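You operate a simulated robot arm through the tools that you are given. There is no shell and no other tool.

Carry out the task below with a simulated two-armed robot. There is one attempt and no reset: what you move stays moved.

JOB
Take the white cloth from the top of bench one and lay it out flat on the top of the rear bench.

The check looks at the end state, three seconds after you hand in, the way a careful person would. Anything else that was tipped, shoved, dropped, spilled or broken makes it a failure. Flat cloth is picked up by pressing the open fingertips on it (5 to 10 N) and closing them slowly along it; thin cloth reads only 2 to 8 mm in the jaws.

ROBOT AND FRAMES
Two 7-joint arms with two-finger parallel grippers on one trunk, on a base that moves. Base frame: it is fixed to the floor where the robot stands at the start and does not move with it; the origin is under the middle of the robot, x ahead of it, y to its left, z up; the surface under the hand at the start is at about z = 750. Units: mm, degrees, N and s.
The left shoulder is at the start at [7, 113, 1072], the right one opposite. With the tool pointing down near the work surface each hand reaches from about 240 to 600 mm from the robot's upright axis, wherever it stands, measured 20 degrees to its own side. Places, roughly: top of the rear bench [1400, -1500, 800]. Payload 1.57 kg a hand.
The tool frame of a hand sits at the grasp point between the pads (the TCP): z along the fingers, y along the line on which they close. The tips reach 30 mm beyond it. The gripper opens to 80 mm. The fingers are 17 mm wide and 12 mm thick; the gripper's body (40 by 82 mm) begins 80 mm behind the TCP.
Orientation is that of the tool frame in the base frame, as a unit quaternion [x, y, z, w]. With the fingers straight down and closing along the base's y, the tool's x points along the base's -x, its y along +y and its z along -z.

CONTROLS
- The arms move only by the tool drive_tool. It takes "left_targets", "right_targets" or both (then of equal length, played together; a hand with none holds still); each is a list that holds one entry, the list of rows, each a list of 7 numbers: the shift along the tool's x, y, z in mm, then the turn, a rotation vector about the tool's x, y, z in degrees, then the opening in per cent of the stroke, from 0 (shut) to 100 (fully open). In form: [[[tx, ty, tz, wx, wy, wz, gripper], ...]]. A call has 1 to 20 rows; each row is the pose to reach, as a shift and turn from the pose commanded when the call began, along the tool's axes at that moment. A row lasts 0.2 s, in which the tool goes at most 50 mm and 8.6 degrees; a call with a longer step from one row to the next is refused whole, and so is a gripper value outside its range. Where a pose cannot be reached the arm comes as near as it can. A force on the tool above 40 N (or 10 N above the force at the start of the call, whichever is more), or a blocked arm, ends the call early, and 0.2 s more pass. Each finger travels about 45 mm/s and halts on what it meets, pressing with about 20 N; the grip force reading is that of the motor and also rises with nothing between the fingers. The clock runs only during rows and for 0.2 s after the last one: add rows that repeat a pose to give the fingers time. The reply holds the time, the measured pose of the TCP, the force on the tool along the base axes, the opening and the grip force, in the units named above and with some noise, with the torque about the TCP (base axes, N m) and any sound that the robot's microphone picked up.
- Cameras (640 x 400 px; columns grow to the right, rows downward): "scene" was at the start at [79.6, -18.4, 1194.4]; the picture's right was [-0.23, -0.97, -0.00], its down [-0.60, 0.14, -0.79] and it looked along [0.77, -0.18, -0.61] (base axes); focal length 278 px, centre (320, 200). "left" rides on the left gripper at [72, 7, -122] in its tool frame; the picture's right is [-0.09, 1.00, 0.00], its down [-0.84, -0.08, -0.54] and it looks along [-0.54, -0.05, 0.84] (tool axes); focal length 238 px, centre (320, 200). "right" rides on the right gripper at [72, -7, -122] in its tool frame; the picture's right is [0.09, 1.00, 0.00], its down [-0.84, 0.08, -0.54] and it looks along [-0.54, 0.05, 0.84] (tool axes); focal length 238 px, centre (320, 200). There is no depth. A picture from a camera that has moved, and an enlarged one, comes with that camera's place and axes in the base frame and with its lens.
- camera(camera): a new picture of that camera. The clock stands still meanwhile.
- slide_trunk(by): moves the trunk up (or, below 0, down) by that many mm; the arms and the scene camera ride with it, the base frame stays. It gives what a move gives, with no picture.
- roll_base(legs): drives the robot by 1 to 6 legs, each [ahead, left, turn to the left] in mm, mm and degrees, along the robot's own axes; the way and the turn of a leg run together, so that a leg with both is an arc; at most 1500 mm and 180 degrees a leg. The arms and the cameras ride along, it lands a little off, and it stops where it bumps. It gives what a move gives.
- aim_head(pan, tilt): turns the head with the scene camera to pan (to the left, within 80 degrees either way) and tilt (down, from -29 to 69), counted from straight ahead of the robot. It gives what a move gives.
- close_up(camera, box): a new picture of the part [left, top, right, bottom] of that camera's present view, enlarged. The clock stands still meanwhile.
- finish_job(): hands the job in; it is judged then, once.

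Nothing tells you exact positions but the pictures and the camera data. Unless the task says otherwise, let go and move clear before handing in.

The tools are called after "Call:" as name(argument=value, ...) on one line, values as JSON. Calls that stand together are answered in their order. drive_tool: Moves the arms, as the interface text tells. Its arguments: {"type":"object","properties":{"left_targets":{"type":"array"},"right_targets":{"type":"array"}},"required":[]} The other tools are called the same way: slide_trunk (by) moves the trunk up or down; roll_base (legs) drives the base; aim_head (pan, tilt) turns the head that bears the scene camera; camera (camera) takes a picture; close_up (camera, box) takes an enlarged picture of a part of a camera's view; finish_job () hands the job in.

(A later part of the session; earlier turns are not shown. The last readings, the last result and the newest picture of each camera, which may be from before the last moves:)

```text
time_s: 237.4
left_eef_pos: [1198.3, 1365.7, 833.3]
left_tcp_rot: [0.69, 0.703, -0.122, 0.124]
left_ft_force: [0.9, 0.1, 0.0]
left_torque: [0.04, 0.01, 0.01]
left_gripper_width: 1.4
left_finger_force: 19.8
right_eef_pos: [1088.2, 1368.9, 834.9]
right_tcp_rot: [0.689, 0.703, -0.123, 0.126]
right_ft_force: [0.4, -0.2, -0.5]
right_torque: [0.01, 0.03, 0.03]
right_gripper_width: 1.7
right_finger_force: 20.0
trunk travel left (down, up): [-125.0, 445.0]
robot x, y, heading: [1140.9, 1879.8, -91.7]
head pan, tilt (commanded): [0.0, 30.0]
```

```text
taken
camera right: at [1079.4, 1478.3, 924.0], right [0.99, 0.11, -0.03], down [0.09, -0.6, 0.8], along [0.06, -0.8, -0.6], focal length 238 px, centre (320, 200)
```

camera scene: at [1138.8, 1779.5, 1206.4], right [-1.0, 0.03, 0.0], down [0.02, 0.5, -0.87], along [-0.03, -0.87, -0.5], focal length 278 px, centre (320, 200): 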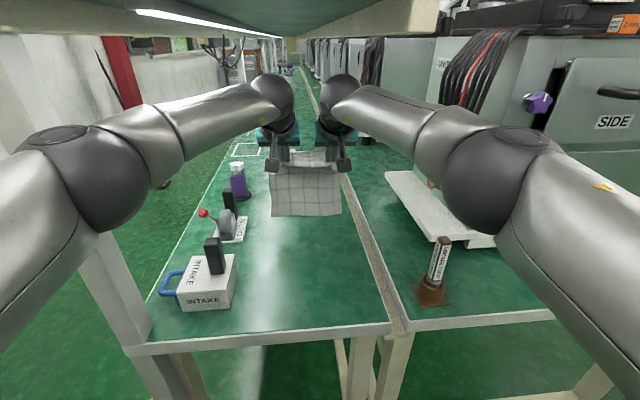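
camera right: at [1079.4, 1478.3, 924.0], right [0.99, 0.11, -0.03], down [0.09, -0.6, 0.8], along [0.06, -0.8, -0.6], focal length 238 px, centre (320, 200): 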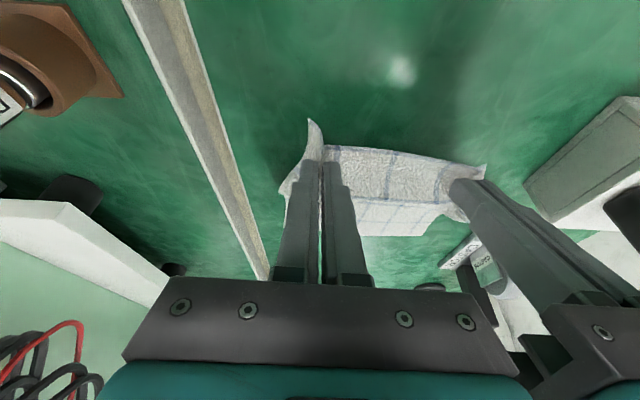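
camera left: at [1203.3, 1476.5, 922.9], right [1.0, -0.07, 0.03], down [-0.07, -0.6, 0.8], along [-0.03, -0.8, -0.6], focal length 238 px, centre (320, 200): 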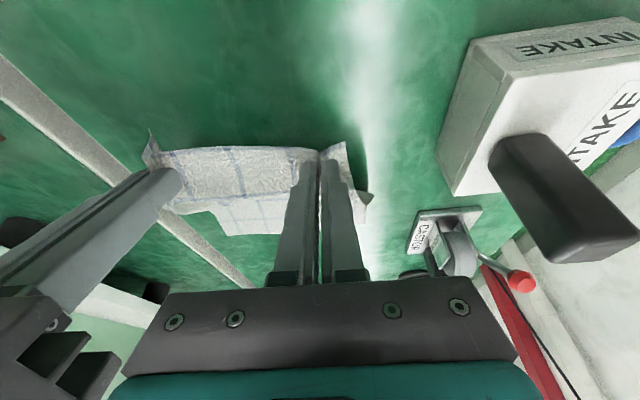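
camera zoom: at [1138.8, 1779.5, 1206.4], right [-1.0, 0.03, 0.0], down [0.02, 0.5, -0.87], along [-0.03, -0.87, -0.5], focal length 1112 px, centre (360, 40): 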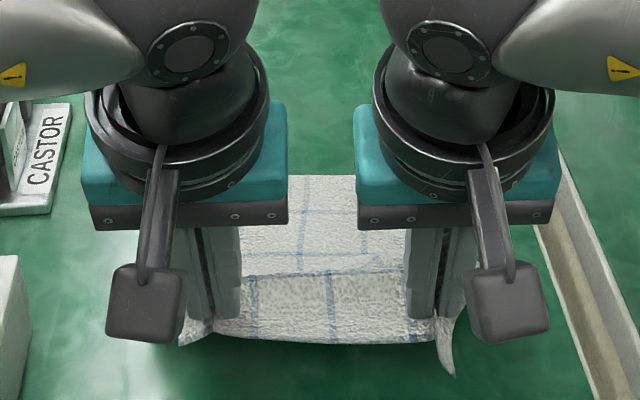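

Call:
close_up(camera="scene", box=[290, 225, 350, 280])

Call:
close_up(camera="left", box=[130, 130, 310, 245])

Call:
close_up(camera="right", box=[330, 130, 500, 245])

```text
7.27 times, centred on (320, 252) of scene
camera zoom: at [1138.8, 1779.5, 1206.4], right [-1.0, 0.03, 0.0], down [0.02, 0.5, -0.87], along [-0.03, -0.87, -0.5], focal length 2022 px, centre (320, -182)
```

zoom: 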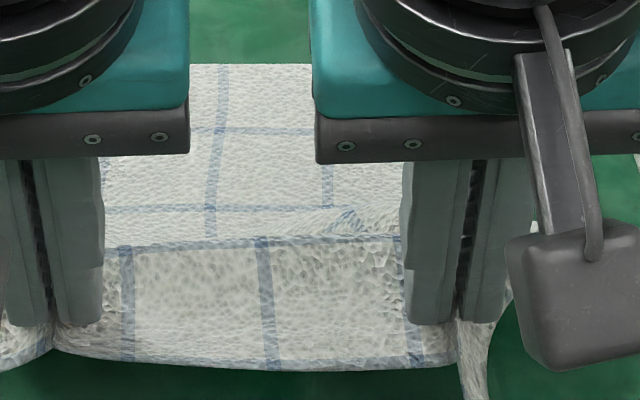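

```text
3.48 times, centred on (220, 188) of left
camera zoom: at [1203.3, 1476.5, 922.9], right [1.0, -0.07, 0.03], down [-0.07, -0.6, 0.8], along [-0.03, -0.8, -0.6], focal length 829 px, centre (668, 244)
```

zoom: 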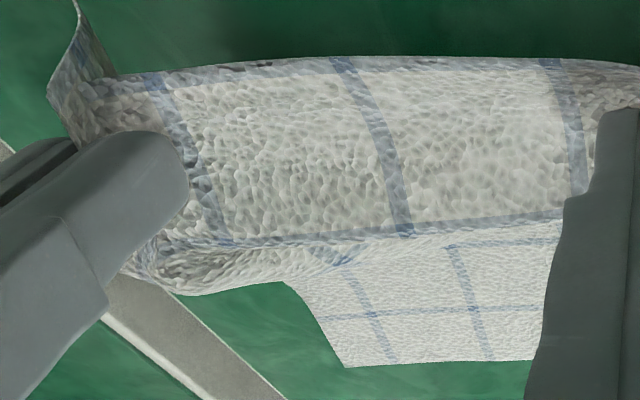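

```text
3.48 times, centred on (415, 188) of right
camera zoom: at [1079.4, 1478.3, 924.0], right [0.99, 0.11, -0.03], down [0.09, -0.6, 0.8], along [0.06, -0.8, -0.6], focal length 829 px, centre (-10, 244)
```

zoom: 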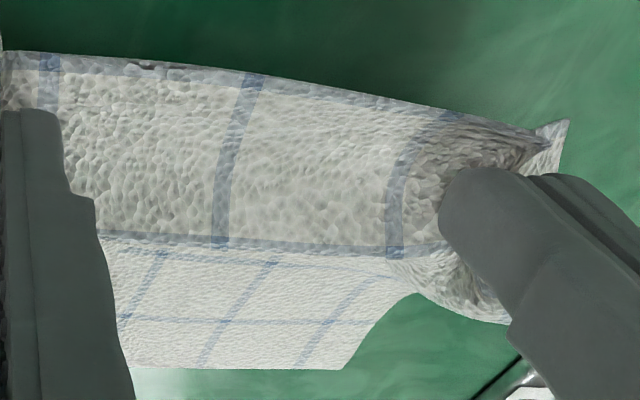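

This is good: the zooms show the far half lying flat on the bench with its far edge straight at y ≈ 1172, and only about 26 mm of slack under the held edge. I'll bring the hands vertical while drawing back ~27 mm, then lower.

Call:
drive_tool(left_targets=[[[4, 0, -1.2, 0, 4, 0, 0], [8, 0, -2.4, 0, 8, 0, 0], [12, 0, -3.6, 0, 12, 0, 0], [15, 0, -4.6, 0, 16, 0, 0], [18, 0, -5.5, 0, 20, 0, 0]]], right_targets=[[[4, 0, -1.2, 0, 4, 0, 0], [8, 0, -2.4, 0, 8, 0, 0], [12, 0, -3.6, 0, 12, 0, 0], [15, 0, -4.6, 0, 16, 0, 0], [18, 0, -5.5, 0, 20, 0, 0]]])

Call:
close_up(camera="left", box=[130, 110, 400, 290])

Call:
close_up(camera="right", box=[240, 110, 510, 290])

Call:
close_up(camera="scene", box=[250, 210, 370, 300])

```text
time_s: 238.6
left_eef_pos: [1197.6, 1384.9, 832.0]
left_tcp_rot: [0.7, 0.714, 0.0, 0.0]
left_ft_force: [-0.9, 0.3, -0.8]
left_torque: [0.01, -0.01, 0.06]
left_gripper_width: 1.6
left_finger_force: 20.1
right_eef_pos: [1087.1, 1387.4, 832.5]
right_tcp_rot: [0.7, 0.715, -0.001, 0.0]
right_ft_force: [0.2, 0.0, 0.3]
right_torque: [0.01, 0.0, -0.02]
right_gripper_width: 2.0
right_finger_force: 19.9
trunk travel left (down, up): [-125.0, 445.0]
robot x, y, heading: [1140.6, 1880.1, -91.6]
head pan, tilt (commanded): [0.0, 30.0]
```

```text
2.22 times, centred on (265, 200) of left
camera zoom: at [1203.7, 1457.9, 954.3], right [1.0, -0.07, 0.0], down [-0.06, -0.84, 0.54], along [-0.04, -0.54, -0.84], focal length 530 px, centre (442, 200)
```

zoom: 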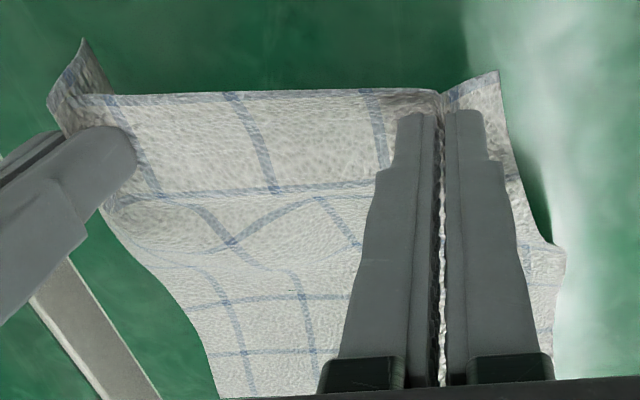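

```text
2.22 times, centred on (375, 200) of right
camera zoom: at [1078.4, 1458.7, 954.6], right [0.99, 0.11, 0.0], down [0.1, -0.83, 0.54], along [0.06, -0.54, -0.84], focal length 530 px, centre (198, 200)
```

zoom: 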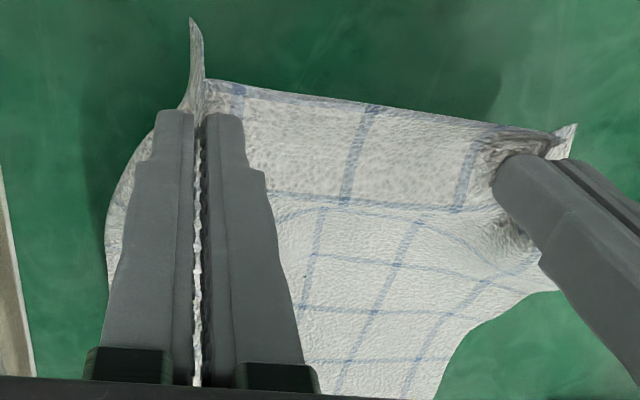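

```text
4.44 times, centred on (310, 255) of scene
camera zoom: at [1138.8, 1779.4, 1206.4], right [-1.0, 0.03, 0.0], down [0.02, 0.5, -0.87], along [-0.03, -0.87, -0.5], focal length 1236 px, centre (364, -44)
```

zoom: 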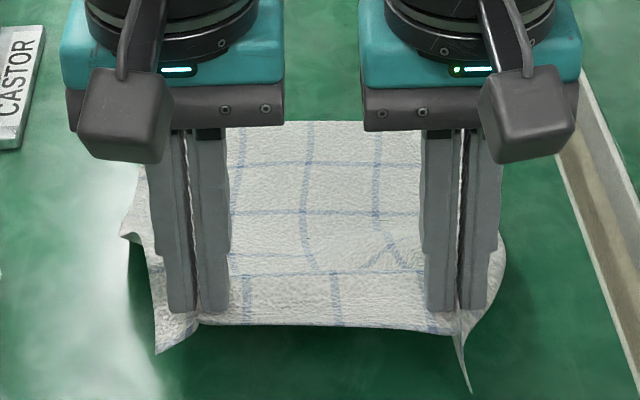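

Now the cloth runs as one smooth sheet from the jaws down onto the bench, with its grid lines continuous. I'll lower the held edge while easing back the last ~18 mm.

Call:
drive_tool(left_targets=[[[3, 0, 7, 0, 0, 0, 0], [6, 0, 14, 0, 0, 0, 0], [9, 0, 21, 0, 0, 0, 0], [12, 0, 28, 0, 0, 0, 0], [15, 0, 36, 0, 0, 0, 0], [17, 0, 43, 0, 0, 0, 0], [18, 0, 46, 0, 0, 0, 0]]], right_targets=[[[3, 0, 7, 0, 0, 0, 0], [6, 0, 14, 0, 0, 0, 0], [9, 0, 21, 0, 0, 0, 0], [12, 0, 28, 0, 0, 0, 0], [15, 0, 36, 0, 0, 0, 0], [17, 0, 43, 0, 0, 0, 0], [18, 0, 46, 0, 0, 0, 0]]])

Call:
close_up(camera="left", box=[130, 110, 400, 290])

Call:
close_up(camera="right", box=[240, 110, 510, 290])

Call:
close_up(camera="scene", box=[240, 210, 380, 310])

```text
time_s: 240.2
left_eef_pos: [1196.8, 1402.4, 786.5]
left_tcp_rot: [0.7, 0.714, -0.001, 0.001]
left_ft_force: [-0.4, 0.3, 0.5]
left_torque: [-0.02, 0.0, 0.01]
left_gripper_width: 1.8
left_finger_force: 20.1
right_eef_pos: [1086.9, 1404.6, 786.5]
right_tcp_rot: [0.7, 0.714, -0.001, 0.001]
right_ft_force: [0.0, -0.3, 0.3]
right_torque: [0.03, -0.03, 0.04]
right_gripper_width: 2.2
right_finger_force: 20.3
trunk travel left (down, up): [-125.0, 445.0]
robot x, y, heading: [1141.9, 1879.9, -92.1]
head pan, tilt (commanded): [0.0, 30.0]
```

```text
2.22 times, centred on (265, 200) of left
camera zoom: at [1202.8, 1476.1, 907.3], right [1.0, -0.07, 0.0], down [-0.06, -0.84, 0.54], along [-0.04, -0.54, -0.84], focal length 530 px, centre (442, 200)
```

zoom: 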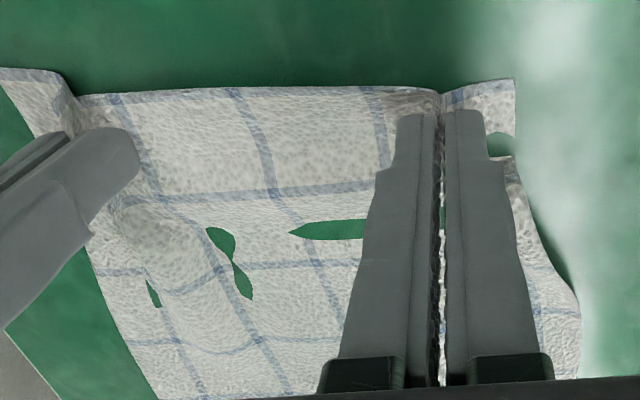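

```text
2.22 times, centred on (375, 200) of right
camera zoom: at [1078.4, 1476.3, 907.5], right [0.99, 0.11, 0.0], down [0.1, -0.83, 0.54], along [0.06, -0.54, -0.84], focal length 530 px, centre (198, 200)
```

zoom: 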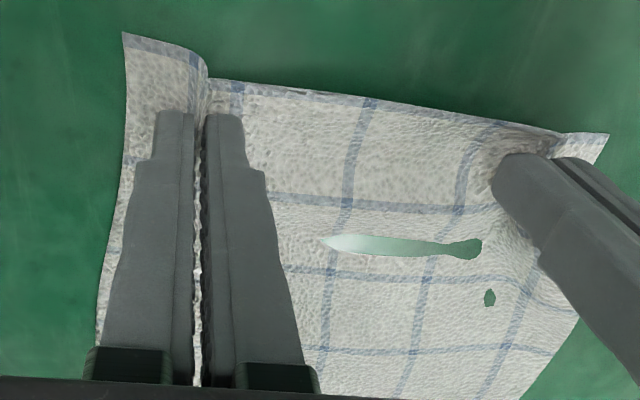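

```text
4.00 times, centred on (310, 260) of scene
camera zoom: at [1138.8, 1779.4, 1206.4], right [-1.0, 0.03, 0.0], down [0.02, 0.5, -0.87], along [-0.03, -0.87, -0.5], focal length 1112 px, centre (360, -40)
```

zoom: 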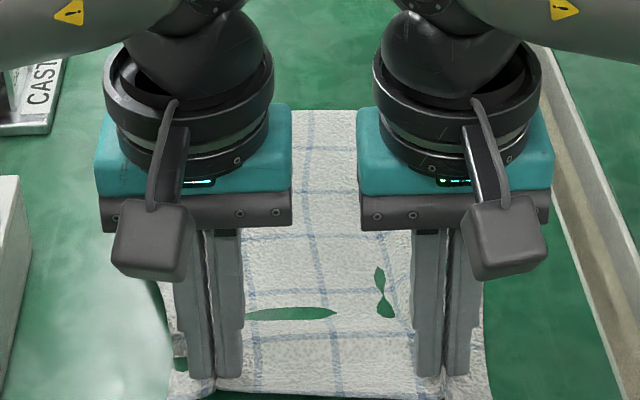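

The cloth lies flat across the bench with only the two pinched ridges held up; the green patches are just rendering dips into the surface. I'll lower the tips to a light press, then open slowly while pressing so the fingers spread the ridges out.

Call:
drive_tool(left_targets=[[[0, 0, 1.5, 0, 0, 0, 0], [0, 0, 3, 0, 0, 0, 0], [0, 0, 4.5, 0, 0, 0, 0]]], right_targets=[[[0, 0, 1.5, 0, 0, 0, 0], [0, 0, 3, 0, 0, 0, 0], [0, 0, 4.5, 0, 0, 0, 0]]])

Call:
drive_tool(left_targets=[[[0, 0, 0.5, 0, 0, 0, 0], [0, 0, 1, 0, 0, 0, 0]]], right_targets=[[[0, 0, 0.5, 0, 0, 0, 0], [0, 0, 1, 0, 0, 0, 0]]])

```text
time_s: 241.0
left_eef_pos: [1197.6, 1403.2, 781.5]
left_tcp_rot: [0.7, 0.714, -0.001, -0.001]
left_ft_force: [0.5, -0.8, 1.0]
left_torque: [0.01, 0.01, 0.01]
left_gripper_width: 1.7
left_finger_force: 20.3
right_eef_pos: [1086.5, 1405.9, 781.2]
right_tcp_rot: [0.699, 0.715, -0.001, 0.0]
right_ft_force: [-0.3, 0.4, 0.2]
right_torque: [-0.03, -0.02, 0.02]
right_gripper_width: 2.1
right_finger_force: 20.0
trunk travel left (down, up): [-125.0, 445.0]
robot x, y, heading: [1141.5, 1879.6, -91.6]
head pan, tilt (commanded): [0.0, 30.0]
```

```text
time_s: 241.6
left_eef_pos: [1196.6, 1402.6, 782.0]
left_tcp_rot: [0.7, 0.715, -0.001, 0.001]
left_ft_force: [-0.1, -0.6, 2.8]
left_torque: [-0.04, 0.0, 0.0]
left_gripper_width: 1.5
left_finger_force: 19.7
right_eef_pos: [1087.4, 1405.1, 781.7]
right_tcp_rot: [0.7, 0.714, -0.003, 0.0]
right_ft_force: [-1.8, 0.2, 4.5]
right_torque: [0.01, 0.06, 0.02]
right_gripper_width: 2.1
right_finger_force: 20.3
trunk travel left (down, up): [-125.0, 445.0]
robot x, y, heading: [1145.4, 1876.2, -92.0]
head pan, tilt (commanded): [0.0, 30.0]
```

Call:
drive_tool(left_targets=[[[0, 0, 0.5, 0, 0, 0, 0], [0, 0, 0.5, 0, 0, 0, 3], [0, 0, 0.5, 0, 0, 0, 6], [0, 0, 0.5, 0, 0, 0, 9], [0, 0, 0.5, 0, 0, 0, 12], [0, 0, 0.5, 0, 0, 0, 15]]], right_targets=[[[0, 0, 0.3, 0, 0, 0, 0], [0, 0, 0.3, 0, 0, 0, 3], [0, 0, 0.3, 0, 0, 0, 6], [0, 0, 0.3, 0, 0, 0, 9], [0, 0, 0.3, 0, 0, 0, 12], [0, 0, 0.3, 0, 0, 0, 15]]])

Call:
close_up(camera="left", box=[130, 110, 400, 290])

Call:
close_up(camera="right", box=[240, 110, 510, 290])

```text
time_s: 243.0
left_eef_pos: [1196.2, 1403.1, 781.9]
left_tcp_rot: [0.7, 0.714, -0.001, 0.001]
left_ft_force: [-2.3, -1.9, 14.0]
left_torque: [0.02, -0.02, 0.0]
left_gripper_width: 6.8
left_finger_force: 0.0
right_eef_pos: [1087.8, 1406.6, 781.2]
right_tcp_rot: [0.699, 0.715, -0.002, 0.001]
right_ft_force: [0.9, -1.0, 7.5]
right_torque: [0.0, 0.0, -0.02]
right_gripper_width: 8.9
right_finger_force: 0.0
trunk travel left (down, up): [-125.0, 445.0]
robot x, y, heading: [1143.5, 1878.5, -92.0]
head pan, tilt (commanded): [0.0, 30.0]
```

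```text
2.22 times, centred on (265, 200) of left
camera zoom: at [1202.1, 1476.7, 902.3], right [1.0, -0.07, 0.0], down [-0.06, -0.84, 0.55], along [-0.04, -0.54, -0.84], focal length 530 px, centre (442, 200)
```

zoom: 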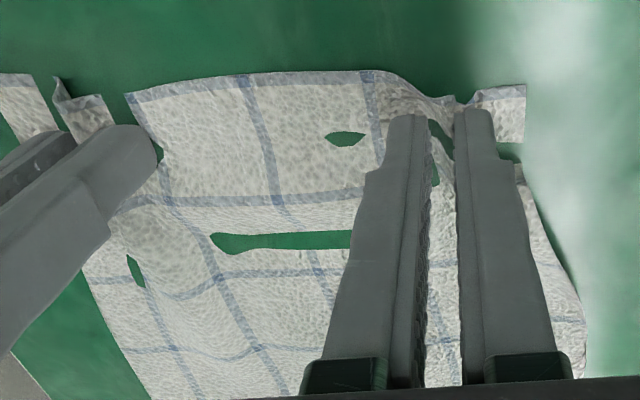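

```text
2.22 times, centred on (375, 200) of right
camera zoom: at [1079.6, 1477.4, 903.0], right [0.99, 0.11, 0.0], down [0.1, -0.83, 0.55], along [0.06, -0.54, -0.84], focal length 530 px, centre (198, 200)
```

zoom: 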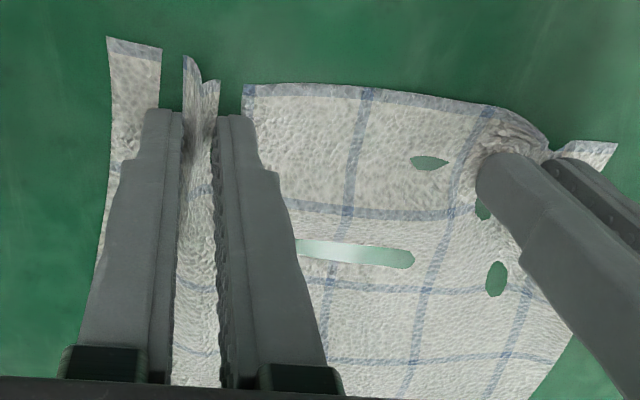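

The ridges are spreading. I'll keep opening slowly.

Call:
drive_tool(left_targets=[[[0, 0, -0.5, 0, 0, 0, 18], [0, 0, -0.5, 0, 0, 0, 21], [0, 0, -0.5, 0, 0, 0, 24], [0, 0, -0.5, 0, 0, 0, 27], [0, 0, -0.5, 0, 0, 0, 30], [0, 0, -0.5, 0, 0, 0, 33]]], right_targets=[[[0, 0, 0, 0, 0, 0, 18], [0, 0, 0, 0, 0, 0, 21], [0, 0, 0, 0, 0, 0, 24], [0, 0, 0, 0, 0, 0, 27], [0, 0, 0, 0, 0, 0, 30], [0, 0, 0, 0, 0, 0, 33]]])

Call:
close_up(camera="left", box=[130, 110, 430, 290])

Call:
close_up(camera="right", box=[220, 110, 520, 290])

```text
time_s: 244.4
left_eef_pos: [1195.9, 1404.5, 782.5]
left_tcp_rot: [0.701, 0.713, -0.001, 0.001]
left_ft_force: [-3.1, -1.0, 19.3]
left_torque: [0.04, -0.01, -0.05]
left_gripper_width: 16.5
left_finger_force: 0.0
right_eef_pos: [1087.4, 1405.4, 780.5]
right_tcp_rot: [0.7, 0.714, -0.003, 0.001]
right_ft_force: [-0.9, 0.3, 8.8]
right_torque: [0.01, -0.02, 0.05]
right_gripper_width: 22.5
right_finger_force: 0.1
trunk travel left (down, up): [-125.0, 445.0]
robot x, y, heading: [1140.6, 1880.2, -91.9]
head pan, tilt (commanded): [0.0, 30.0]
```

```text
2.13 times, centred on (280, 200) of left
camera zoom: at [1202.5, 1477.3, 902.3], right [1.0, -0.07, 0.0], down [-0.06, -0.84, 0.54], along [-0.04, -0.54, -0.84], focal length 508 px, centre (405, 200)
```

zoom: 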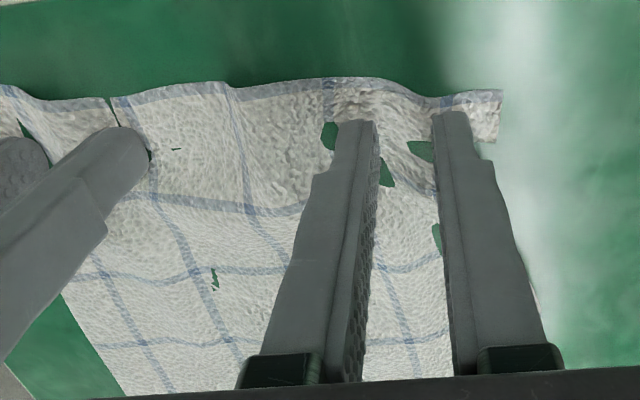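

```text
2.13 times, centred on (370, 200) of right
camera zoom: at [1079.2, 1477.7, 903.0], right [0.99, 0.11, 0.0], down [0.1, -0.83, 0.55], along [0.06, -0.54, -0.84], focal length 508 px, centre (213, 200)
```

zoom: 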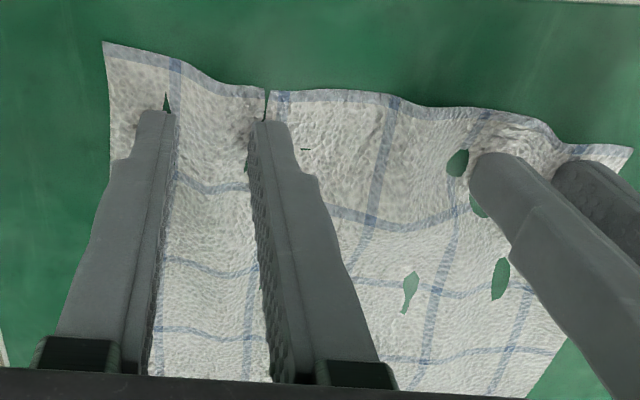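

Call:
drive_tool(left_targets=[[[0, 0, -0.8, 0, 0, 0, 33], [0, 0, -1, 0, 0, 0, 36], [0, 0, -1, 0, 0, 0, 39], [0, 0, -1, 0, 0, 0, 42], [0, 0, -1, 0, 0, 0, 45], [0, 0, -1, 0, 0, 0, 48]]], right_targets=[[[0, 0, 0, 0, 0, 0, 35], [0, 0, 0, 0, 0, 0, 37], [0, 0, 0, 0, 0, 0, 39], [0, 0, 0, 0, 0, 0, 41], [0, 0, 0, 0, 0, 0, 43], [0, 0, 0, 0, 0, 0, 45]]])

Call:
close_up(camera="left", box=[130, 110, 430, 290])

Call:
close_up(camera="right", box=[220, 110, 520, 290])

```text
time_s: 245.8
left_eef_pos: [1198.2, 1403.8, 782.1]
left_tcp_rot: [0.7, 0.714, -0.001, 0.001]
left_ft_force: [0.3, 0.8, -0.5]
left_torque: [0.02, -0.02, 0.0]
left_gripper_width: 38.6
left_finger_force: 0.0
right_eef_pos: [1089.0, 1405.6, 782.3]
right_tcp_rot: [0.7, 0.715, -0.001, 0.0]
right_ft_force: [-1.9, 1.5, 15.0]
right_torque: [0.1, -0.05, 0.04]
right_gripper_width: 28.8
right_finger_force: 0.1
trunk travel left (down, up): [-125.0, 445.0]
robot x, y, heading: [1139.8, 1879.8, -91.9]
head pan, tilt (commanded): [0.0, 30.0]
```

```text
2.13 times, centred on (280, 200) of left
camera zoom: at [1203.6, 1476.9, 903.4], right [1.0, -0.07, 0.0], down [-0.06, -0.84, 0.54], along [-0.04, -0.54, -0.84], focal length 508 px, centre (405, 200)
```

zoom: 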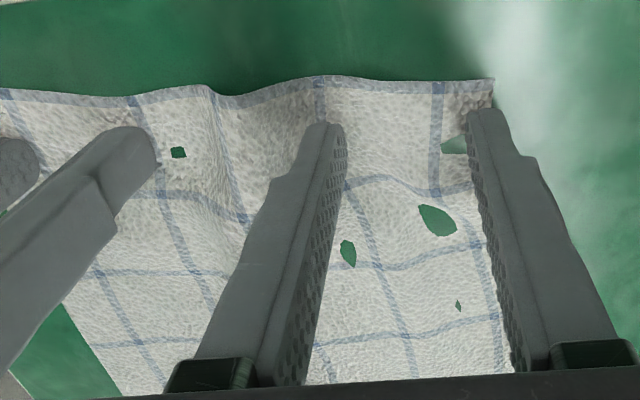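

```text
2.13 times, centred on (370, 200) of right
camera zoom: at [1079.7, 1477.3, 903.0], right [0.99, 0.11, 0.0], down [0.1, -0.83, 0.55], along [0.06, -0.54, -0.84], focal length 508 px, centre (213, 200)
```

zoom: 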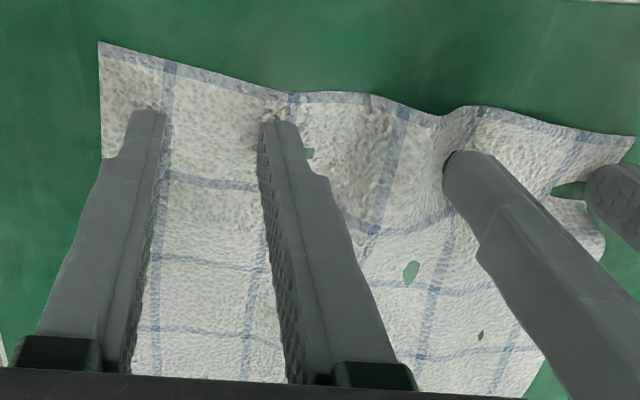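

The ridges are opened out. I'll lift both hands clear and see how the cloth settles.

Call:
drive_tool(left_targets=[[[0, 0, -3, 0, 0, 0, 48], [0, 0, -8, 0, 0, 0, 48], [0, 0, -18, 0, 0, 0, 48], [0, 0, -32, 0, 0, 0, 48], [0, 0, -48, 0, 0, 0, 48], [0, 0, -65, 0, 0, 0, 48]]], right_targets=[[[0, 0, -3, 0, 0, 0, 45], [0, 0, -8, 0, 0, 0, 45], [0, 0, -18, 0, 0, 0, 45], [0, 0, -32, 0, 0, 0, 45], [0, 0, -48, 0, 0, 0, 45], [0, 0, -65, 0, 0, 0, 45]]])

Call:
camera(camera="left")

Call:
camera(camera="right")

Call:
close_up(camera="scene", box=[230, 200, 390, 310])

```text
time_s: 247.2
left_eef_pos: [1195.8, 1401.5, 846.7]
left_tcp_rot: [0.699, 0.715, 0.0, 0.0]
left_ft_force: [-1.2, -0.1, 0.5]
left_torque: [-0.03, 0.0, -0.03]
left_gripper_width: 38.2
left_finger_force: 0.1
right_eef_pos: [1089.0, 1405.0, 843.6]
right_tcp_rot: [0.7, 0.714, -0.002, 0.0]
right_ft_force: [0.4, 0.4, -0.1]
right_torque: [0.04, 0.0, 0.0]
right_gripper_width: 35.8
right_finger_force: 0.1
trunk travel left (down, up): [-125.0, 445.0]
robot x, y, heading: [1138.9, 1879.9, -91.8]
head pan, tilt (commanded): [0.0, 30.0]
```

```text
taken
camera left: at [1202.0, 1475.8, 968.3], right [1.0, -0.07, 0.0], down [-0.06, -0.84, 0.54], along [-0.04, -0.54, -0.84], focal length 238 px, centre (320, 200)
```

left: 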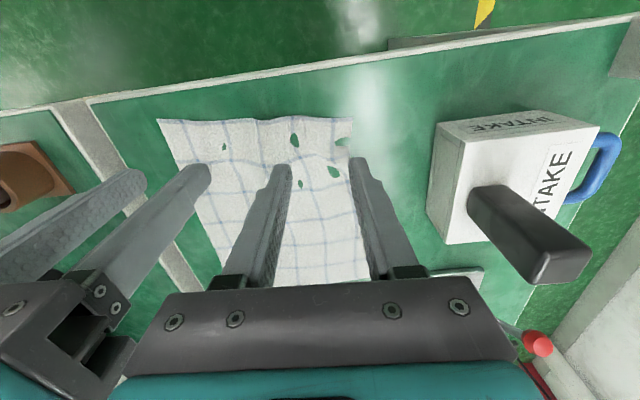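

```text
taken
camera right: at [1080.0, 1476.7, 966.1], right [0.99, 0.11, 0.0], down [0.1, -0.83, 0.54], along [0.06, -0.54, -0.84], focal length 238 px, centre (320, 200)
```

right: 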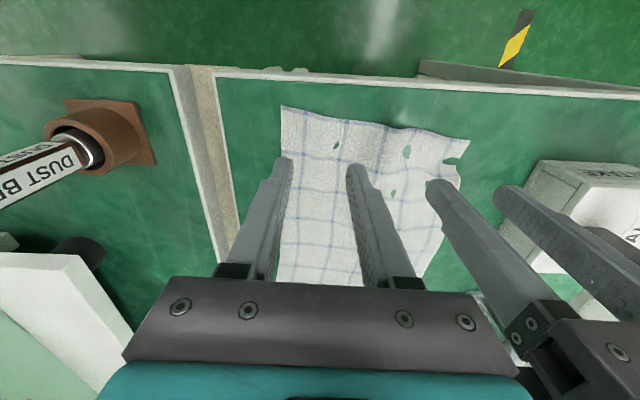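

```text
3.64 times, centred on (310, 255) of scene
camera zoom: at [1138.8, 1779.5, 1206.4], right [-1.0, 0.03, 0.0], down [0.02, 0.5, -0.87], along [-0.03, -0.87, -0.5], focal length 1011 px, centre (356, 0)
```

zoom: 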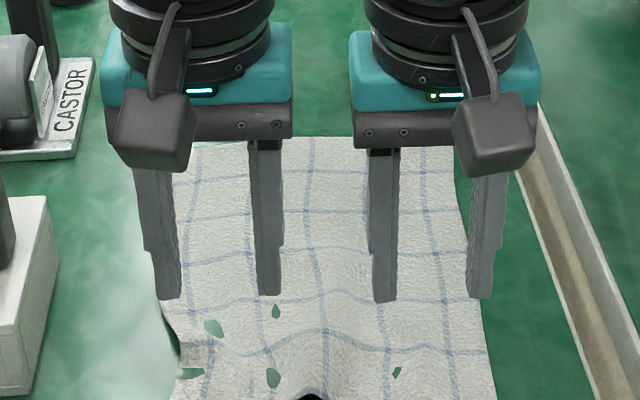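

The cloth is released and lies almost flat, with a small ripple at the middle of the near edge. I'll draw the hands back out of the way and inspect it from above.

Call:
drive_tool(left_targets=[[[0, 0, -15, 0, 0, 0, 48], [30, 2, -25, 0, 0, 0, 48], [65, 6, -30, 0, 0, 0, 48], [100, 12, -30, 0, 0, 0, 48], [135, 20, -30, 0, 0, 0, 48], [160, 30, -30, 0, 0, 0, 48]]], right_targets=[[[0, 0, -15, 0, 0, 0, 45], [30, -2, -25, 0, 0, 0, 45], [65, -6, -30, 0, 0, 0, 45], [100, -12, -30, 0, 0, 0, 45], [135, -20, -30, 0, 0, 0, 45], [160, -30, -30, 0, 0, 0, 45]]])

Call:
aim_head(pan=0, tilt=38)

Call:
camera(camera="scene")

Call:
close_up(camera="scene", box=[220, 120, 420, 260])

```text
time_s: 248.6
left_eef_pos: [1220.5, 1563.4, 877.9]
left_tcp_rot: [0.699, 0.715, 0.0, 0.0]
left_ft_force: [0.1, 0.9, 0.2]
left_torque: [0.0, -0.05, 0.0]
left_gripper_width: 38.5
left_finger_force: 0.1
right_eef_pos: [1053.3, 1564.8, 875.6]
right_tcp_rot: [0.7, 0.714, -0.002, 0.0]
right_ft_force: [0.0, -0.3, 0.1]
right_torque: [0.02, 0.05, 0.04]
right_gripper_width: 35.9
right_finger_force: 0.1
trunk travel left (down, up): [-125.0, 445.0]
robot x, y, heading: [1139.8, 1877.8, -91.9]
head pan, tilt (commanded): [0.0, 30.0]
```

```text
time_s: 249.2
left_eef_pos: [1219.2, 1562.9, 878.5]
left_tcp_rot: [0.699, 0.715, 0.0, 0.001]
left_ft_force: [0.4, -0.1, 0.1]
left_torque: [-0.01, 0.01, 0.02]
left_gripper_width: 38.1
left_finger_force: 0.1
right_eef_pos: [1054.6, 1563.8, 874.9]
right_tcp_rot: [0.699, 0.715, -0.002, 0.0]
right_ft_force: [0.5, 0.2, -0.1]
right_torque: [-0.01, -0.01, 0.04]
right_gripper_width: 36.0
right_finger_force: 0.1
trunk travel left (down, up): [-125.0, 445.0]
robot x, y, heading: [1141.3, 1875.0, -92.0]
head pan, tilt (commanded): [0.0, 38.0]
```

```text
taken
camera scene: at [1138.9, 1783.5, 1194.1], right [-1.0, 0.03, 0.0], down [0.02, 0.61, -0.79], along [-0.03, -0.79, -0.62], focal length 278 px, centre (320, 200)
```

scene: 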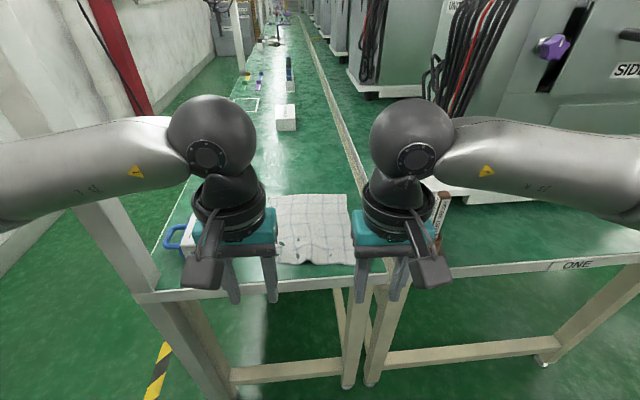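

```text
2.86 times, centred on (320, 190) of scene
camera zoom: at [1138.9, 1783.5, 1194.1], right [-1.0, 0.03, 0.0], down [0.02, 0.61, -0.79], along [-0.03, -0.79, -0.62], focal length 794 px, centre (320, 229)
```

zoom: 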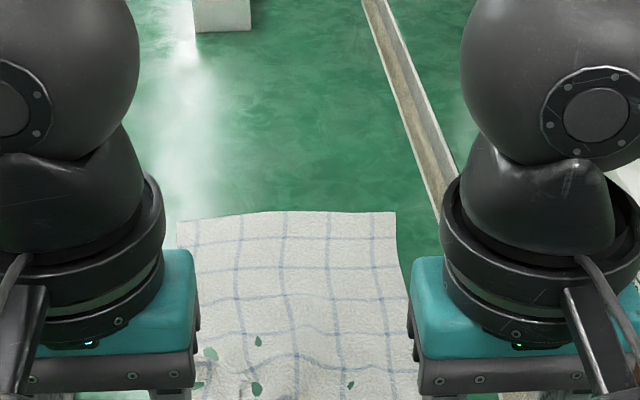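

Hands are clear. I'll back off and spread the arms to see the whole cloth unobstructed.

Call:
roll_base(legs=[[-120, 0, 0]])

Call:
drive_tool(left_targets=[[[0, 30, -10, 0, 0, 0, 48], [0, 60, -20, 0, 0, 0, 48], [0, 90, -30, 0, 0, 0, 48], [0, 120, -40, 0, 0, 0, 48]]], right_targets=[[[0, -30, -10, 0, 0, 0, 45], [0, -60, -20, 0, 0, 0, 45], [0, -90, -30, 0, 0, 0, 45], [0, -120, -40, 0, 0, 0, 45]]])

Call:
camera(camera="scene")

Call:
close_up(camera="scene", box=[240, 150, 400, 260])

```text
time_s: 250.5
left_eef_pos: [1224.1, 1682.0, 879.1]
left_tcp_rot: [0.7, 0.715, -0.001, 0.0]
left_ft_force: [-0.9, 0.7, -0.1]
left_torque: [-0.03, 0.0, 0.02]
left_gripper_width: 38.4
left_finger_force: 0.0
right_eef_pos: [1058.0, 1683.4, 874.6]
right_tcp_rot: [0.7, 0.715, -0.002, 0.0]
right_ft_force: [-0.4, 0.2, 0.5]
right_torque: [-0.02, 0.0, 0.01]
right_gripper_width: 36.0
right_finger_force: 0.0
trunk travel left (down, up): [-125.0, 445.0]
robot x, y, heading: [1146.3, 1997.1, -91.8]
head pan, tilt (commanded): [0.0, 38.0]
```

```text
time_s: 251.5
left_eef_pos: [1344.9, 1681.0, 918.5]
left_tcp_rot: [0.7, 0.714, 0.0, 0.0]
left_ft_force: [-0.9, -0.2, 0.2]
left_torque: [0.01, 0.01, -0.04]
left_gripper_width: 38.2
left_finger_force: 0.0
right_eef_pos: [938.7, 1682.7, 916.0]
right_tcp_rot: [0.7, 0.714, -0.002, 0.0]
right_ft_force: [0.0, -0.3, -0.5]
right_torque: [0.04, 0.03, 0.04]
right_gripper_width: 36.1
right_finger_force: 0.1
trunk travel left (down, up): [-125.0, 445.0]
robot x, y, heading: [1146.4, 1998.4, -91.6]
head pan, tilt (commanded): [0.0, 38.0]
```

```text
taken
camera scene: at [1142.8, 1903.1, 1194.1], right [-1.0, 0.03, 0.0], down [0.02, 0.62, -0.79], along [-0.03, -0.79, -0.62], focal length 278 px, centre (320, 200)
```

scene: 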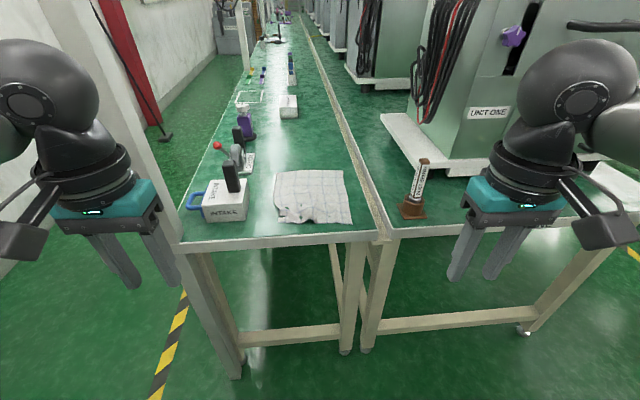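

```text
3.64 times, centred on (320, 205) of scene
camera zoom: at [1142.8, 1903.1, 1194.1], right [-1.0, 0.03, 0.0], down [0.02, 0.62, -0.79], along [-0.03, -0.79, -0.62], focal length 1011 px, centre (320, 182)
```

zoom: 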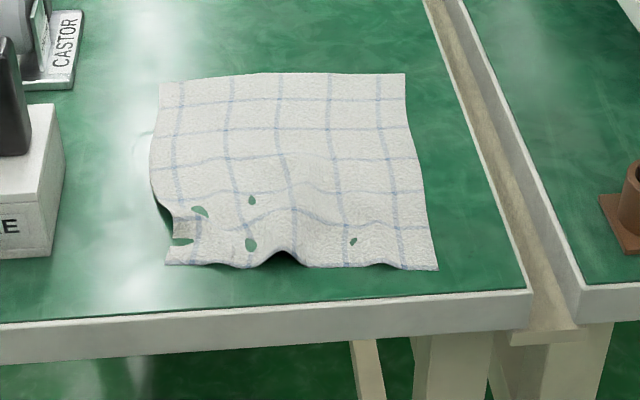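

The cloth is on the rear bench, squarely laid and flat except for a small arch at the near edge. The left-near corner is pulled in about 25 mm (x 1224 against 1246 at the far end). I'll go back in, pin the right side with one closed fingertip pair and draw the left-near corner outward to take the arch out.

Call:
drive_tool(left_targets=[[[0, -35, 10, 0, 0, 0, 36], [0, -70, 20, 0, 0, 0, 24], [0, -105, 30, 0, 0, 0, 12], [0, -138, 40, 0, 0, 0, 0], [0, -138, 40, 0, 0, 0, 0]]], right_targets=[[[0, 36, 10, 0, 0, 0, 36], [0, 72, 20, 0, 0, 0, 24], [0, 108, 30, 0, 0, 0, 12], [0, 144, 40, 0, 0, 0, 0], [0, 144, 40, 0, 0, 0, 0]]])

Call:
roll_base(legs=[[120, 0, 0]])

Call:
drive_tool(left_targets=[[[-35, 0, 0, 0, 0, 0, 0], [-70, 0, 0, 0, 0, 0, 0], [-105, 0, 0, 0, 0, 0, 0], [-140, 0, 0, 0, 0, 0, 0], [-163, 0, 10, 0, 0, 0, 0]]], right_targets=[[[-35, 0, 0, 0, 0, 0, 0], [-70, 0, 0, 0, 0, 0, 0], [-105, 0, 0, 0, 0, 0, 0], [-140, 0, 0, 0, 0, 0, 0], [-163, 0, 10, 0, 0, 0, 0]]])

Call:
camera(camera="left")

Call:
camera(camera="right")

```text
time_s: 252.7
left_eef_pos: [1206.2, 1681.7, 876.3]
left_tcp_rot: [0.699, 0.715, 0.001, 0.0]
left_ft_force: [0.6, -0.2, -0.4]
left_torque: [-0.02, 0.0, 0.03]
left_gripper_width: 0.0
left_finger_force: 19.8
right_eef_pos: [1081.0, 1687.2, 876.5]
right_tcp_rot: [0.7, 0.714, -0.001, 0.0]
right_ft_force: [0.0, 0.8, 0.3]
right_torque: [-0.01, 0.01, 0.02]
right_gripper_width: 0.0
right_finger_force: 20.0
trunk travel left (down, up): [-125.0, 445.0]
robot x, y, heading: [1145.9, 1999.4, -91.5]
head pan, tilt (commanded): [0.0, 38.0]
```

```text
time_s: 253.9
left_eef_pos: [1202.7, 1561.1, 876.2]
left_tcp_rot: [0.7, 0.714, 0.001, 0.0]
left_ft_force: [0.4, -0.3, 0.3]
left_torque: [-0.01, 0.02, 0.03]
left_gripper_width: 0.2
left_finger_force: 19.3
right_eef_pos: [1077.2, 1566.1, 876.2]
right_tcp_rot: [0.7, 0.714, -0.001, 0.0]
right_ft_force: [-0.4, -0.9, -0.5]
right_torque: [-0.01, 0.0, 0.04]
right_gripper_width: 0.1
right_finger_force: 19.8
trunk travel left (down, up): [-125.0, 445.0]
robot x, y, heading: [1142.0, 1878.1, -91.9]
head pan, tilt (commanded): [0.0, 38.0]
```

```text
time_s: 255.1
left_eef_pos: [1204.8, 1396.6, 866.8]
left_tcp_rot: [0.7, 0.714, -0.001, 0.001]
left_ft_force: [-0.2, -0.6, 0.5]
left_torque: [-0.01, -0.01, 0.0]
left_gripper_width: 0.0
left_finger_force: 20.0
right_eef_pos: [1081.5, 1401.9, 866.8]
right_tcp_rot: [0.698, 0.716, -0.001, 0.0]
right_ft_force: [0.4, 0.5, -0.9]
right_torque: [0.0, 0.02, 0.0]
right_gripper_width: 0.2
right_finger_force: 19.8
trunk travel left (down, up): [-125.0, 445.0]
robot x, y, heading: [1144.1, 1878.3, -92.0]
head pan, tilt (commanded): [0.0, 38.0]
```

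```text
taken
camera left: at [1210.3, 1470.4, 988.1], right [1.0, -0.07, 0.0], down [-0.06, -0.84, 0.54], along [-0.04, -0.54, -0.84], focal length 238 px, centre (320, 200)
```

left: 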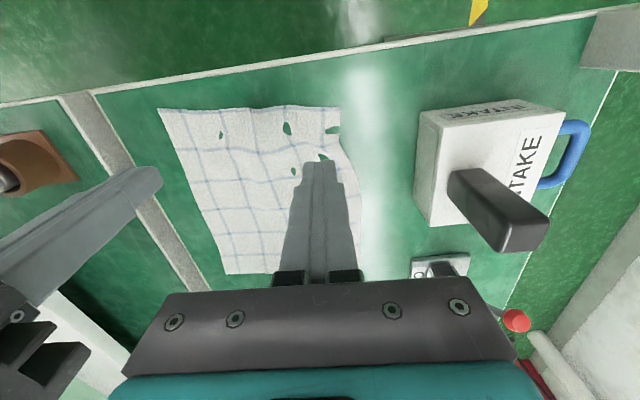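

```text
taken
camera right: at [1073.4, 1472.8, 988.1], right [0.99, 0.11, 0.0], down [0.1, -0.83, 0.54], along [0.06, -0.54, -0.84], focal length 238 px, centre (320, 200)
```

right: 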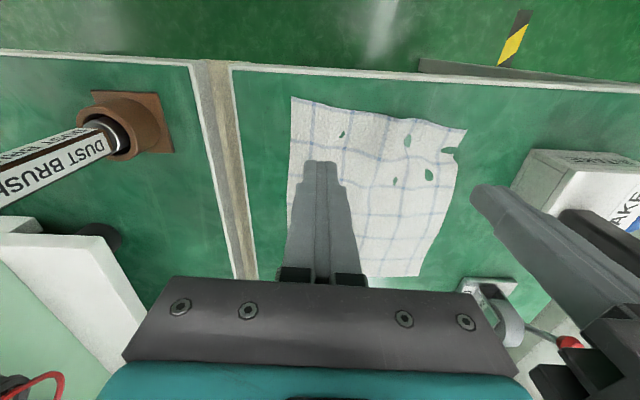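

Both closed fingertip pairs are above their spots: left about 20 mm inside the left-near corner, right about 30 mm inside the right one. I'll lower them to a light press.

Call:
drive_tool(left_targets=[[[6, 0, 25, 0, 0, 0, 0], [6, 0, 50, 0, 0, 0, 0], [6, 0, 72, 0, 0, 0, 0], [6, 0, 82, 0, 0, 0, 0]]], right_targets=[[[6, 0, 25, 0, 0, 0, 0], [6, 0, 50, 0, 0, 0, 0], [6, 0, 72, 0, 0, 0, 0], [6, 0, 82, 0, 0, 0, 0]]])

Call:
drive_tool(left_targets=[[[0, 0, 1.5, 0, 0, 0, 0], [0, 0, 3, 0, 0, 0, 0], [0, 0, 4, 0, 0, 0, 0]]], right_targets=[[[0, 0, 1.5, 0, 0, 0, 0], [0, 0, 3, 0, 0, 0, 0], [0, 0, 4, 0, 0, 0, 0]]])

```text
time_s: 256.1
left_eef_pos: [1206.5, 1405.2, 785.2]
left_tcp_rot: [0.7, 0.714, 0.0, 0.0]
left_ft_force: [-0.2, 0.2, -0.1]
left_torque: [0.03, 0.01, -0.01]
left_gripper_width: 0.0
left_finger_force: 20.0
right_eef_pos: [1082.0, 1407.4, 783.9]
right_tcp_rot: [0.7, 0.715, -0.001, 0.001]
right_ft_force: [1.2, 0.5, -1.1]
right_torque: [-0.03, 0.02, 0.02]
right_gripper_width: 0.0
right_finger_force: 19.2
trunk travel left (down, up): [-125.0, 445.0]
robot x, y, heading: [1144.1, 1882.3, -91.7]
head pan, tilt (commanded): [0.0, 38.0]
```

```text
time_s: 256.9
left_eef_pos: [1206.0, 1405.4, 781.4]
left_tcp_rot: [0.7, 0.714, -0.001, 0.0]
left_ft_force: [0.5, 0.3, 0.6]
left_torque: [0.02, -0.04, 0.02]
left_gripper_width: 0.0
left_finger_force: 20.3
right_eef_pos: [1079.9, 1407.3, 781.2]
right_tcp_rot: [0.7, 0.715, -0.002, 0.001]
right_ft_force: [0.3, -0.7, 6.4]
right_torque: [0.01, 0.04, -0.01]
right_gripper_width: 0.1
right_finger_force: 20.2
trunk travel left (down, up): [-125.0, 445.0]
robot x, y, heading: [1140.4, 1877.1, -91.8]
head pan, tilt (commanded): [0.0, 38.0]
```

Call:
drive_tool(left_targets=[[[0, 0, 0.8, 0, 0, 0, 0], [0, 0, 1.2, 0, 0, 0, 0]]], right_targets=[[[0, 0, 0, 0, 0, 0, 0], [0, 0, 0, 0, 0, 0, 0]]])

```text
time_s: 257.5
left_eef_pos: [1205.7, 1404.3, 781.7]
left_tcp_rot: [0.7, 0.714, -0.001, 0.001]
left_ft_force: [4.3, 0.8, 10.3]
left_torque: [0.05, -0.13, -0.01]
left_gripper_width: 0.0
left_finger_force: 20.0
right_eef_pos: [1081.3, 1406.8, 780.8]
right_tcp_rot: [0.7, 0.715, -0.003, 0.002]
right_ft_force: [-0.6, -4.3, 9.9]
right_torque: [-0.06, 0.02, 0.02]
right_gripper_width: 0.0
right_finger_force: 20.3
trunk travel left (down, up): [-125.0, 445.0]
robot x, y, heading: [1140.0, 1878.3, -91.8]
head pan, tilt (commanded): [0.0, 38.0]
```

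Both are pressing at about 10 N. Now I'll draw the left fingertips outward slowly.

Call:
drive_tool(left_targets=[[[0, 2.5, 0, 0, 0, 0, 0], [0, 5, 0, 0, 0, 0, 0], [0, 7.5, 0, 0, 0, 0, 0], [0, 10, 0, 0, 0, 0, 0], [0, 12.5, 0, 0, 0, 0, 0], [0, 15, 0, 0, 0, 0, 0], [0, 17.5, 0, 0, 0, 0, 0], [0, 20, 0, 0, 0, 0, 0]]])

Call:
camera(camera="left")

Call:
camera(camera="right")

```text
time_s: 259.3
left_eef_pos: [1223.9, 1407.6, 781.5]
left_tcp_rot: [0.7, 0.714, -0.003, 0.001]
left_ft_force: [-6.5, -0.7, 16.6]
left_torque: [0.01, 0.17, 0.02]
left_gripper_width: 0.0
left_finger_force: 19.6
right_eef_pos: [1079.8, 1408.5, 780.5]
right_tcp_rot: [0.699, 0.715, -0.002, 0.001]
right_ft_force: [2.4, -6.4, 15.8]
right_torque: [-0.11, -0.05, 0.0]
right_gripper_width: 0.0
right_finger_force: 20.1
trunk travel left (down, up): [-125.0, 445.0]
robot x, y, heading: [1141.8, 1875.0, -91.8]
head pan, tilt (commanded): [0.0, 38.0]
```

```text
taken
camera left: at [1230.7, 1480.2, 902.3], right [1.0, -0.07, 0.0], down [-0.06, -0.84, 0.54], along [-0.04, -0.54, -0.84], focal length 238 px, centre (320, 200)
```

left: 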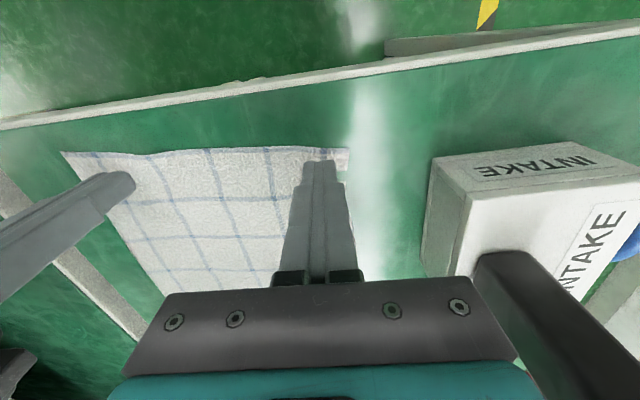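

```text
taken
camera right: at [1072.2, 1480.5, 902.8], right [0.99, 0.11, 0.0], down [0.09, -0.83, 0.55], along [0.06, -0.54, -0.84], focal length 238 px, centre (320, 200)
```

right: 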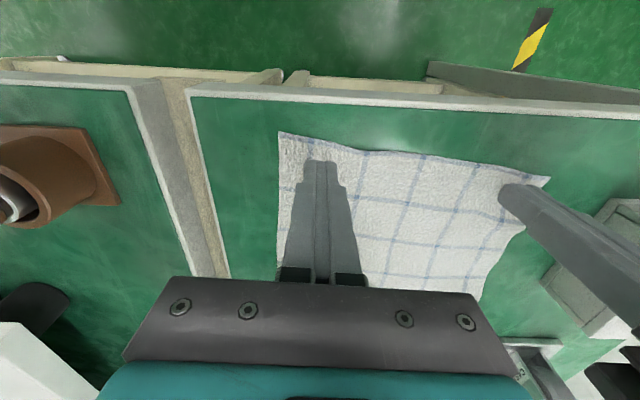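

The arch has gone: the near-left corner is now at x ≈ 1245 and the surface looks smooth. I'll lift both hands straight up and withdraw to inspect.

Call:
drive_tool(left_targets=[[[0, 0, -1, 0, 0, 0, 0], [0, 0, -3, 0, 0, 0, 0], [0, 0, -10, 0, 0, 0, 0], [0, 0, -25, 0, 0, 0, 0], [0, 0, -50, 0, 0, 0, 0], [0, 0, -80, 0, 0, 0, 0], [30, -5, -85, 0, 0, 0, 0], [65, -10, -85, 0, 0, 0, 0], [100, -15, -85, 0, 0, 0, 0], [135, -20, -85, 0, 0, 0, 0], [160, -20, -85, 0, 0, 0, 0]]], right_targets=[[[0, 0, -1, 0, 0, 0, 0], [0, 0, -3, 0, 0, 0, 0], [0, 0, -10, 0, 0, 0, 0], [0, 0, -25, 0, 0, 0, 0], [0, 0, -50, 0, 0, 0, 0], [0, 0, -80, 0, 0, 0, 0], [30, 0, -85, 0, 0, 0, 0], [65, 0, -85, 0, 0, 0, 0], [100, 0, -85, 0, 0, 0, 0], [135, 0, -85, 0, 0, 0, 0], [160, 0, -85, 0, 0, 0, 0]]])

Call:
roll_base(legs=[[-120, 0, 0]])

Call:
drive_tool(left_targets=[[[0, 35, -10, 0, 0, 0, 10], [0, 70, -20, 0, 0, 0, 20], [0, 105, -30, 0, 0, 0, 30], [0, 140, -40, 0, 0, 0, 40]]], right_targets=[[[0, -35, -10, 0, 0, 0, 10], [0, -70, -20, 0, 0, 0, 20], [0, -105, -30, 0, 0, 0, 30], [0, -140, -40, 0, 0, 0, 40]]])

Call:
camera(camera="scene")

Call:
close_up(camera="scene", box=[240, 150, 400, 260])

```text
time_s: 261.7
left_eef_pos: [1203.2, 1564.3, 866.1]
left_tcp_rot: [0.698, 0.716, -0.001, 0.0]
left_ft_force: [0.2, -0.5, 0.5]
left_torque: [0.02, 0.01, -0.03]
left_gripper_width: 0.0
left_finger_force: 20.3
right_eef_pos: [1078.2, 1568.7, 864.5]
right_tcp_rot: [0.7, 0.714, -0.002, 0.001]
right_ft_force: [0.5, -0.1, 0.2]
right_torque: [0.05, 0.05, 0.0]
right_gripper_width: 0.0
right_finger_force: 20.2
trunk travel left (down, up): [-125.0, 445.0]
robot x, y, heading: [1140.9, 1878.8, -92.0]
head pan, tilt (commanded): [0.0, 38.0]
```

```text
time_s: 263.0
left_eef_pos: [1207.8, 1685.7, 865.3]
left_tcp_rot: [0.7, 0.714, 0.0, 0.001]
left_ft_force: [0.4, 0.2, -0.2]
left_torque: [-0.01, -0.05, 0.03]
left_gripper_width: 0.0
left_finger_force: 20.2
right_eef_pos: [1081.4, 1691.6, 864.6]
right_tcp_rot: [0.7, 0.714, -0.002, 0.001]
right_ft_force: [0.1, -0.8, 0.4]
right_torque: [-0.04, -0.01, 0.0]
right_gripper_width: 0.0
right_finger_force: 20.2
trunk travel left (down, up): [-125.0, 445.0]
robot x, y, heading: [1144.6, 2002.7, -91.8]
head pan, tilt (commanded): [0.0, 38.0]
```

```text
time_s: 264.0
left_eef_pos: [1347.9, 1689.6, 901.9]
left_tcp_rot: [0.701, 0.713, -0.001, 0.0]
left_ft_force: [0.7, -0.7, -0.2]
left_torque: [0.0, 0.02, 0.0]
left_gripper_width: 32.1
left_finger_force: 0.1
right_eef_pos: [941.7, 1687.8, 906.3]
right_tcp_rot: [0.7, 0.715, -0.002, 0.0]
right_ft_force: [1.0, 0.0, -0.1]
right_torque: [0.0, 0.01, 0.0]
right_gripper_width: 32.0
right_finger_force: 0.0
trunk travel left (down, up): [-125.0, 445.0]
robot x, y, heading: [1146.8, 2002.7, -91.7]
head pan, tilt (commanded): [0.0, 38.0]
```

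```text
taken
camera scene: at [1142.8, 1906.1, 1194.1], right [-1.0, 0.03, 0.0], down [0.02, 0.62, -0.79], along [-0.03, -0.79, -0.62], focal length 278 px, centre (320, 200)
```

scene: 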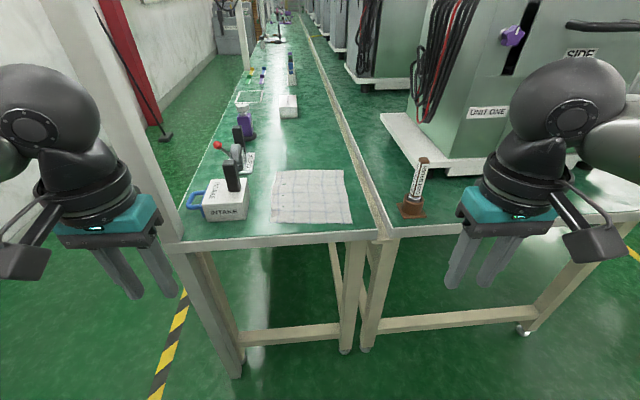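

```text
3.64 times, centred on (320, 205) of scene
camera zoom: at [1142.8, 1906.1, 1194.1], right [-1.0, 0.03, 0.0], down [0.02, 0.62, -0.79], along [-0.03, -0.79, -0.62], focal length 1011 px, centre (320, 182)
```

zoom: 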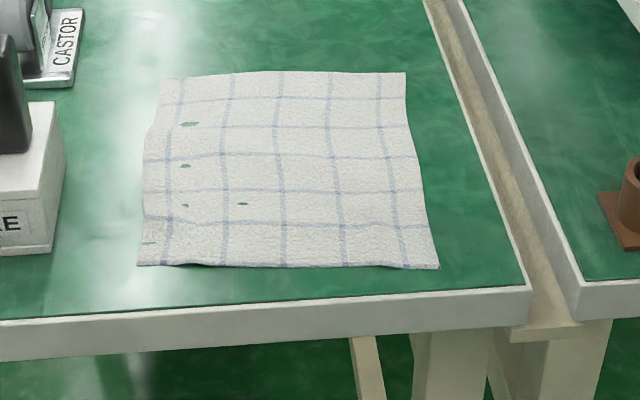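

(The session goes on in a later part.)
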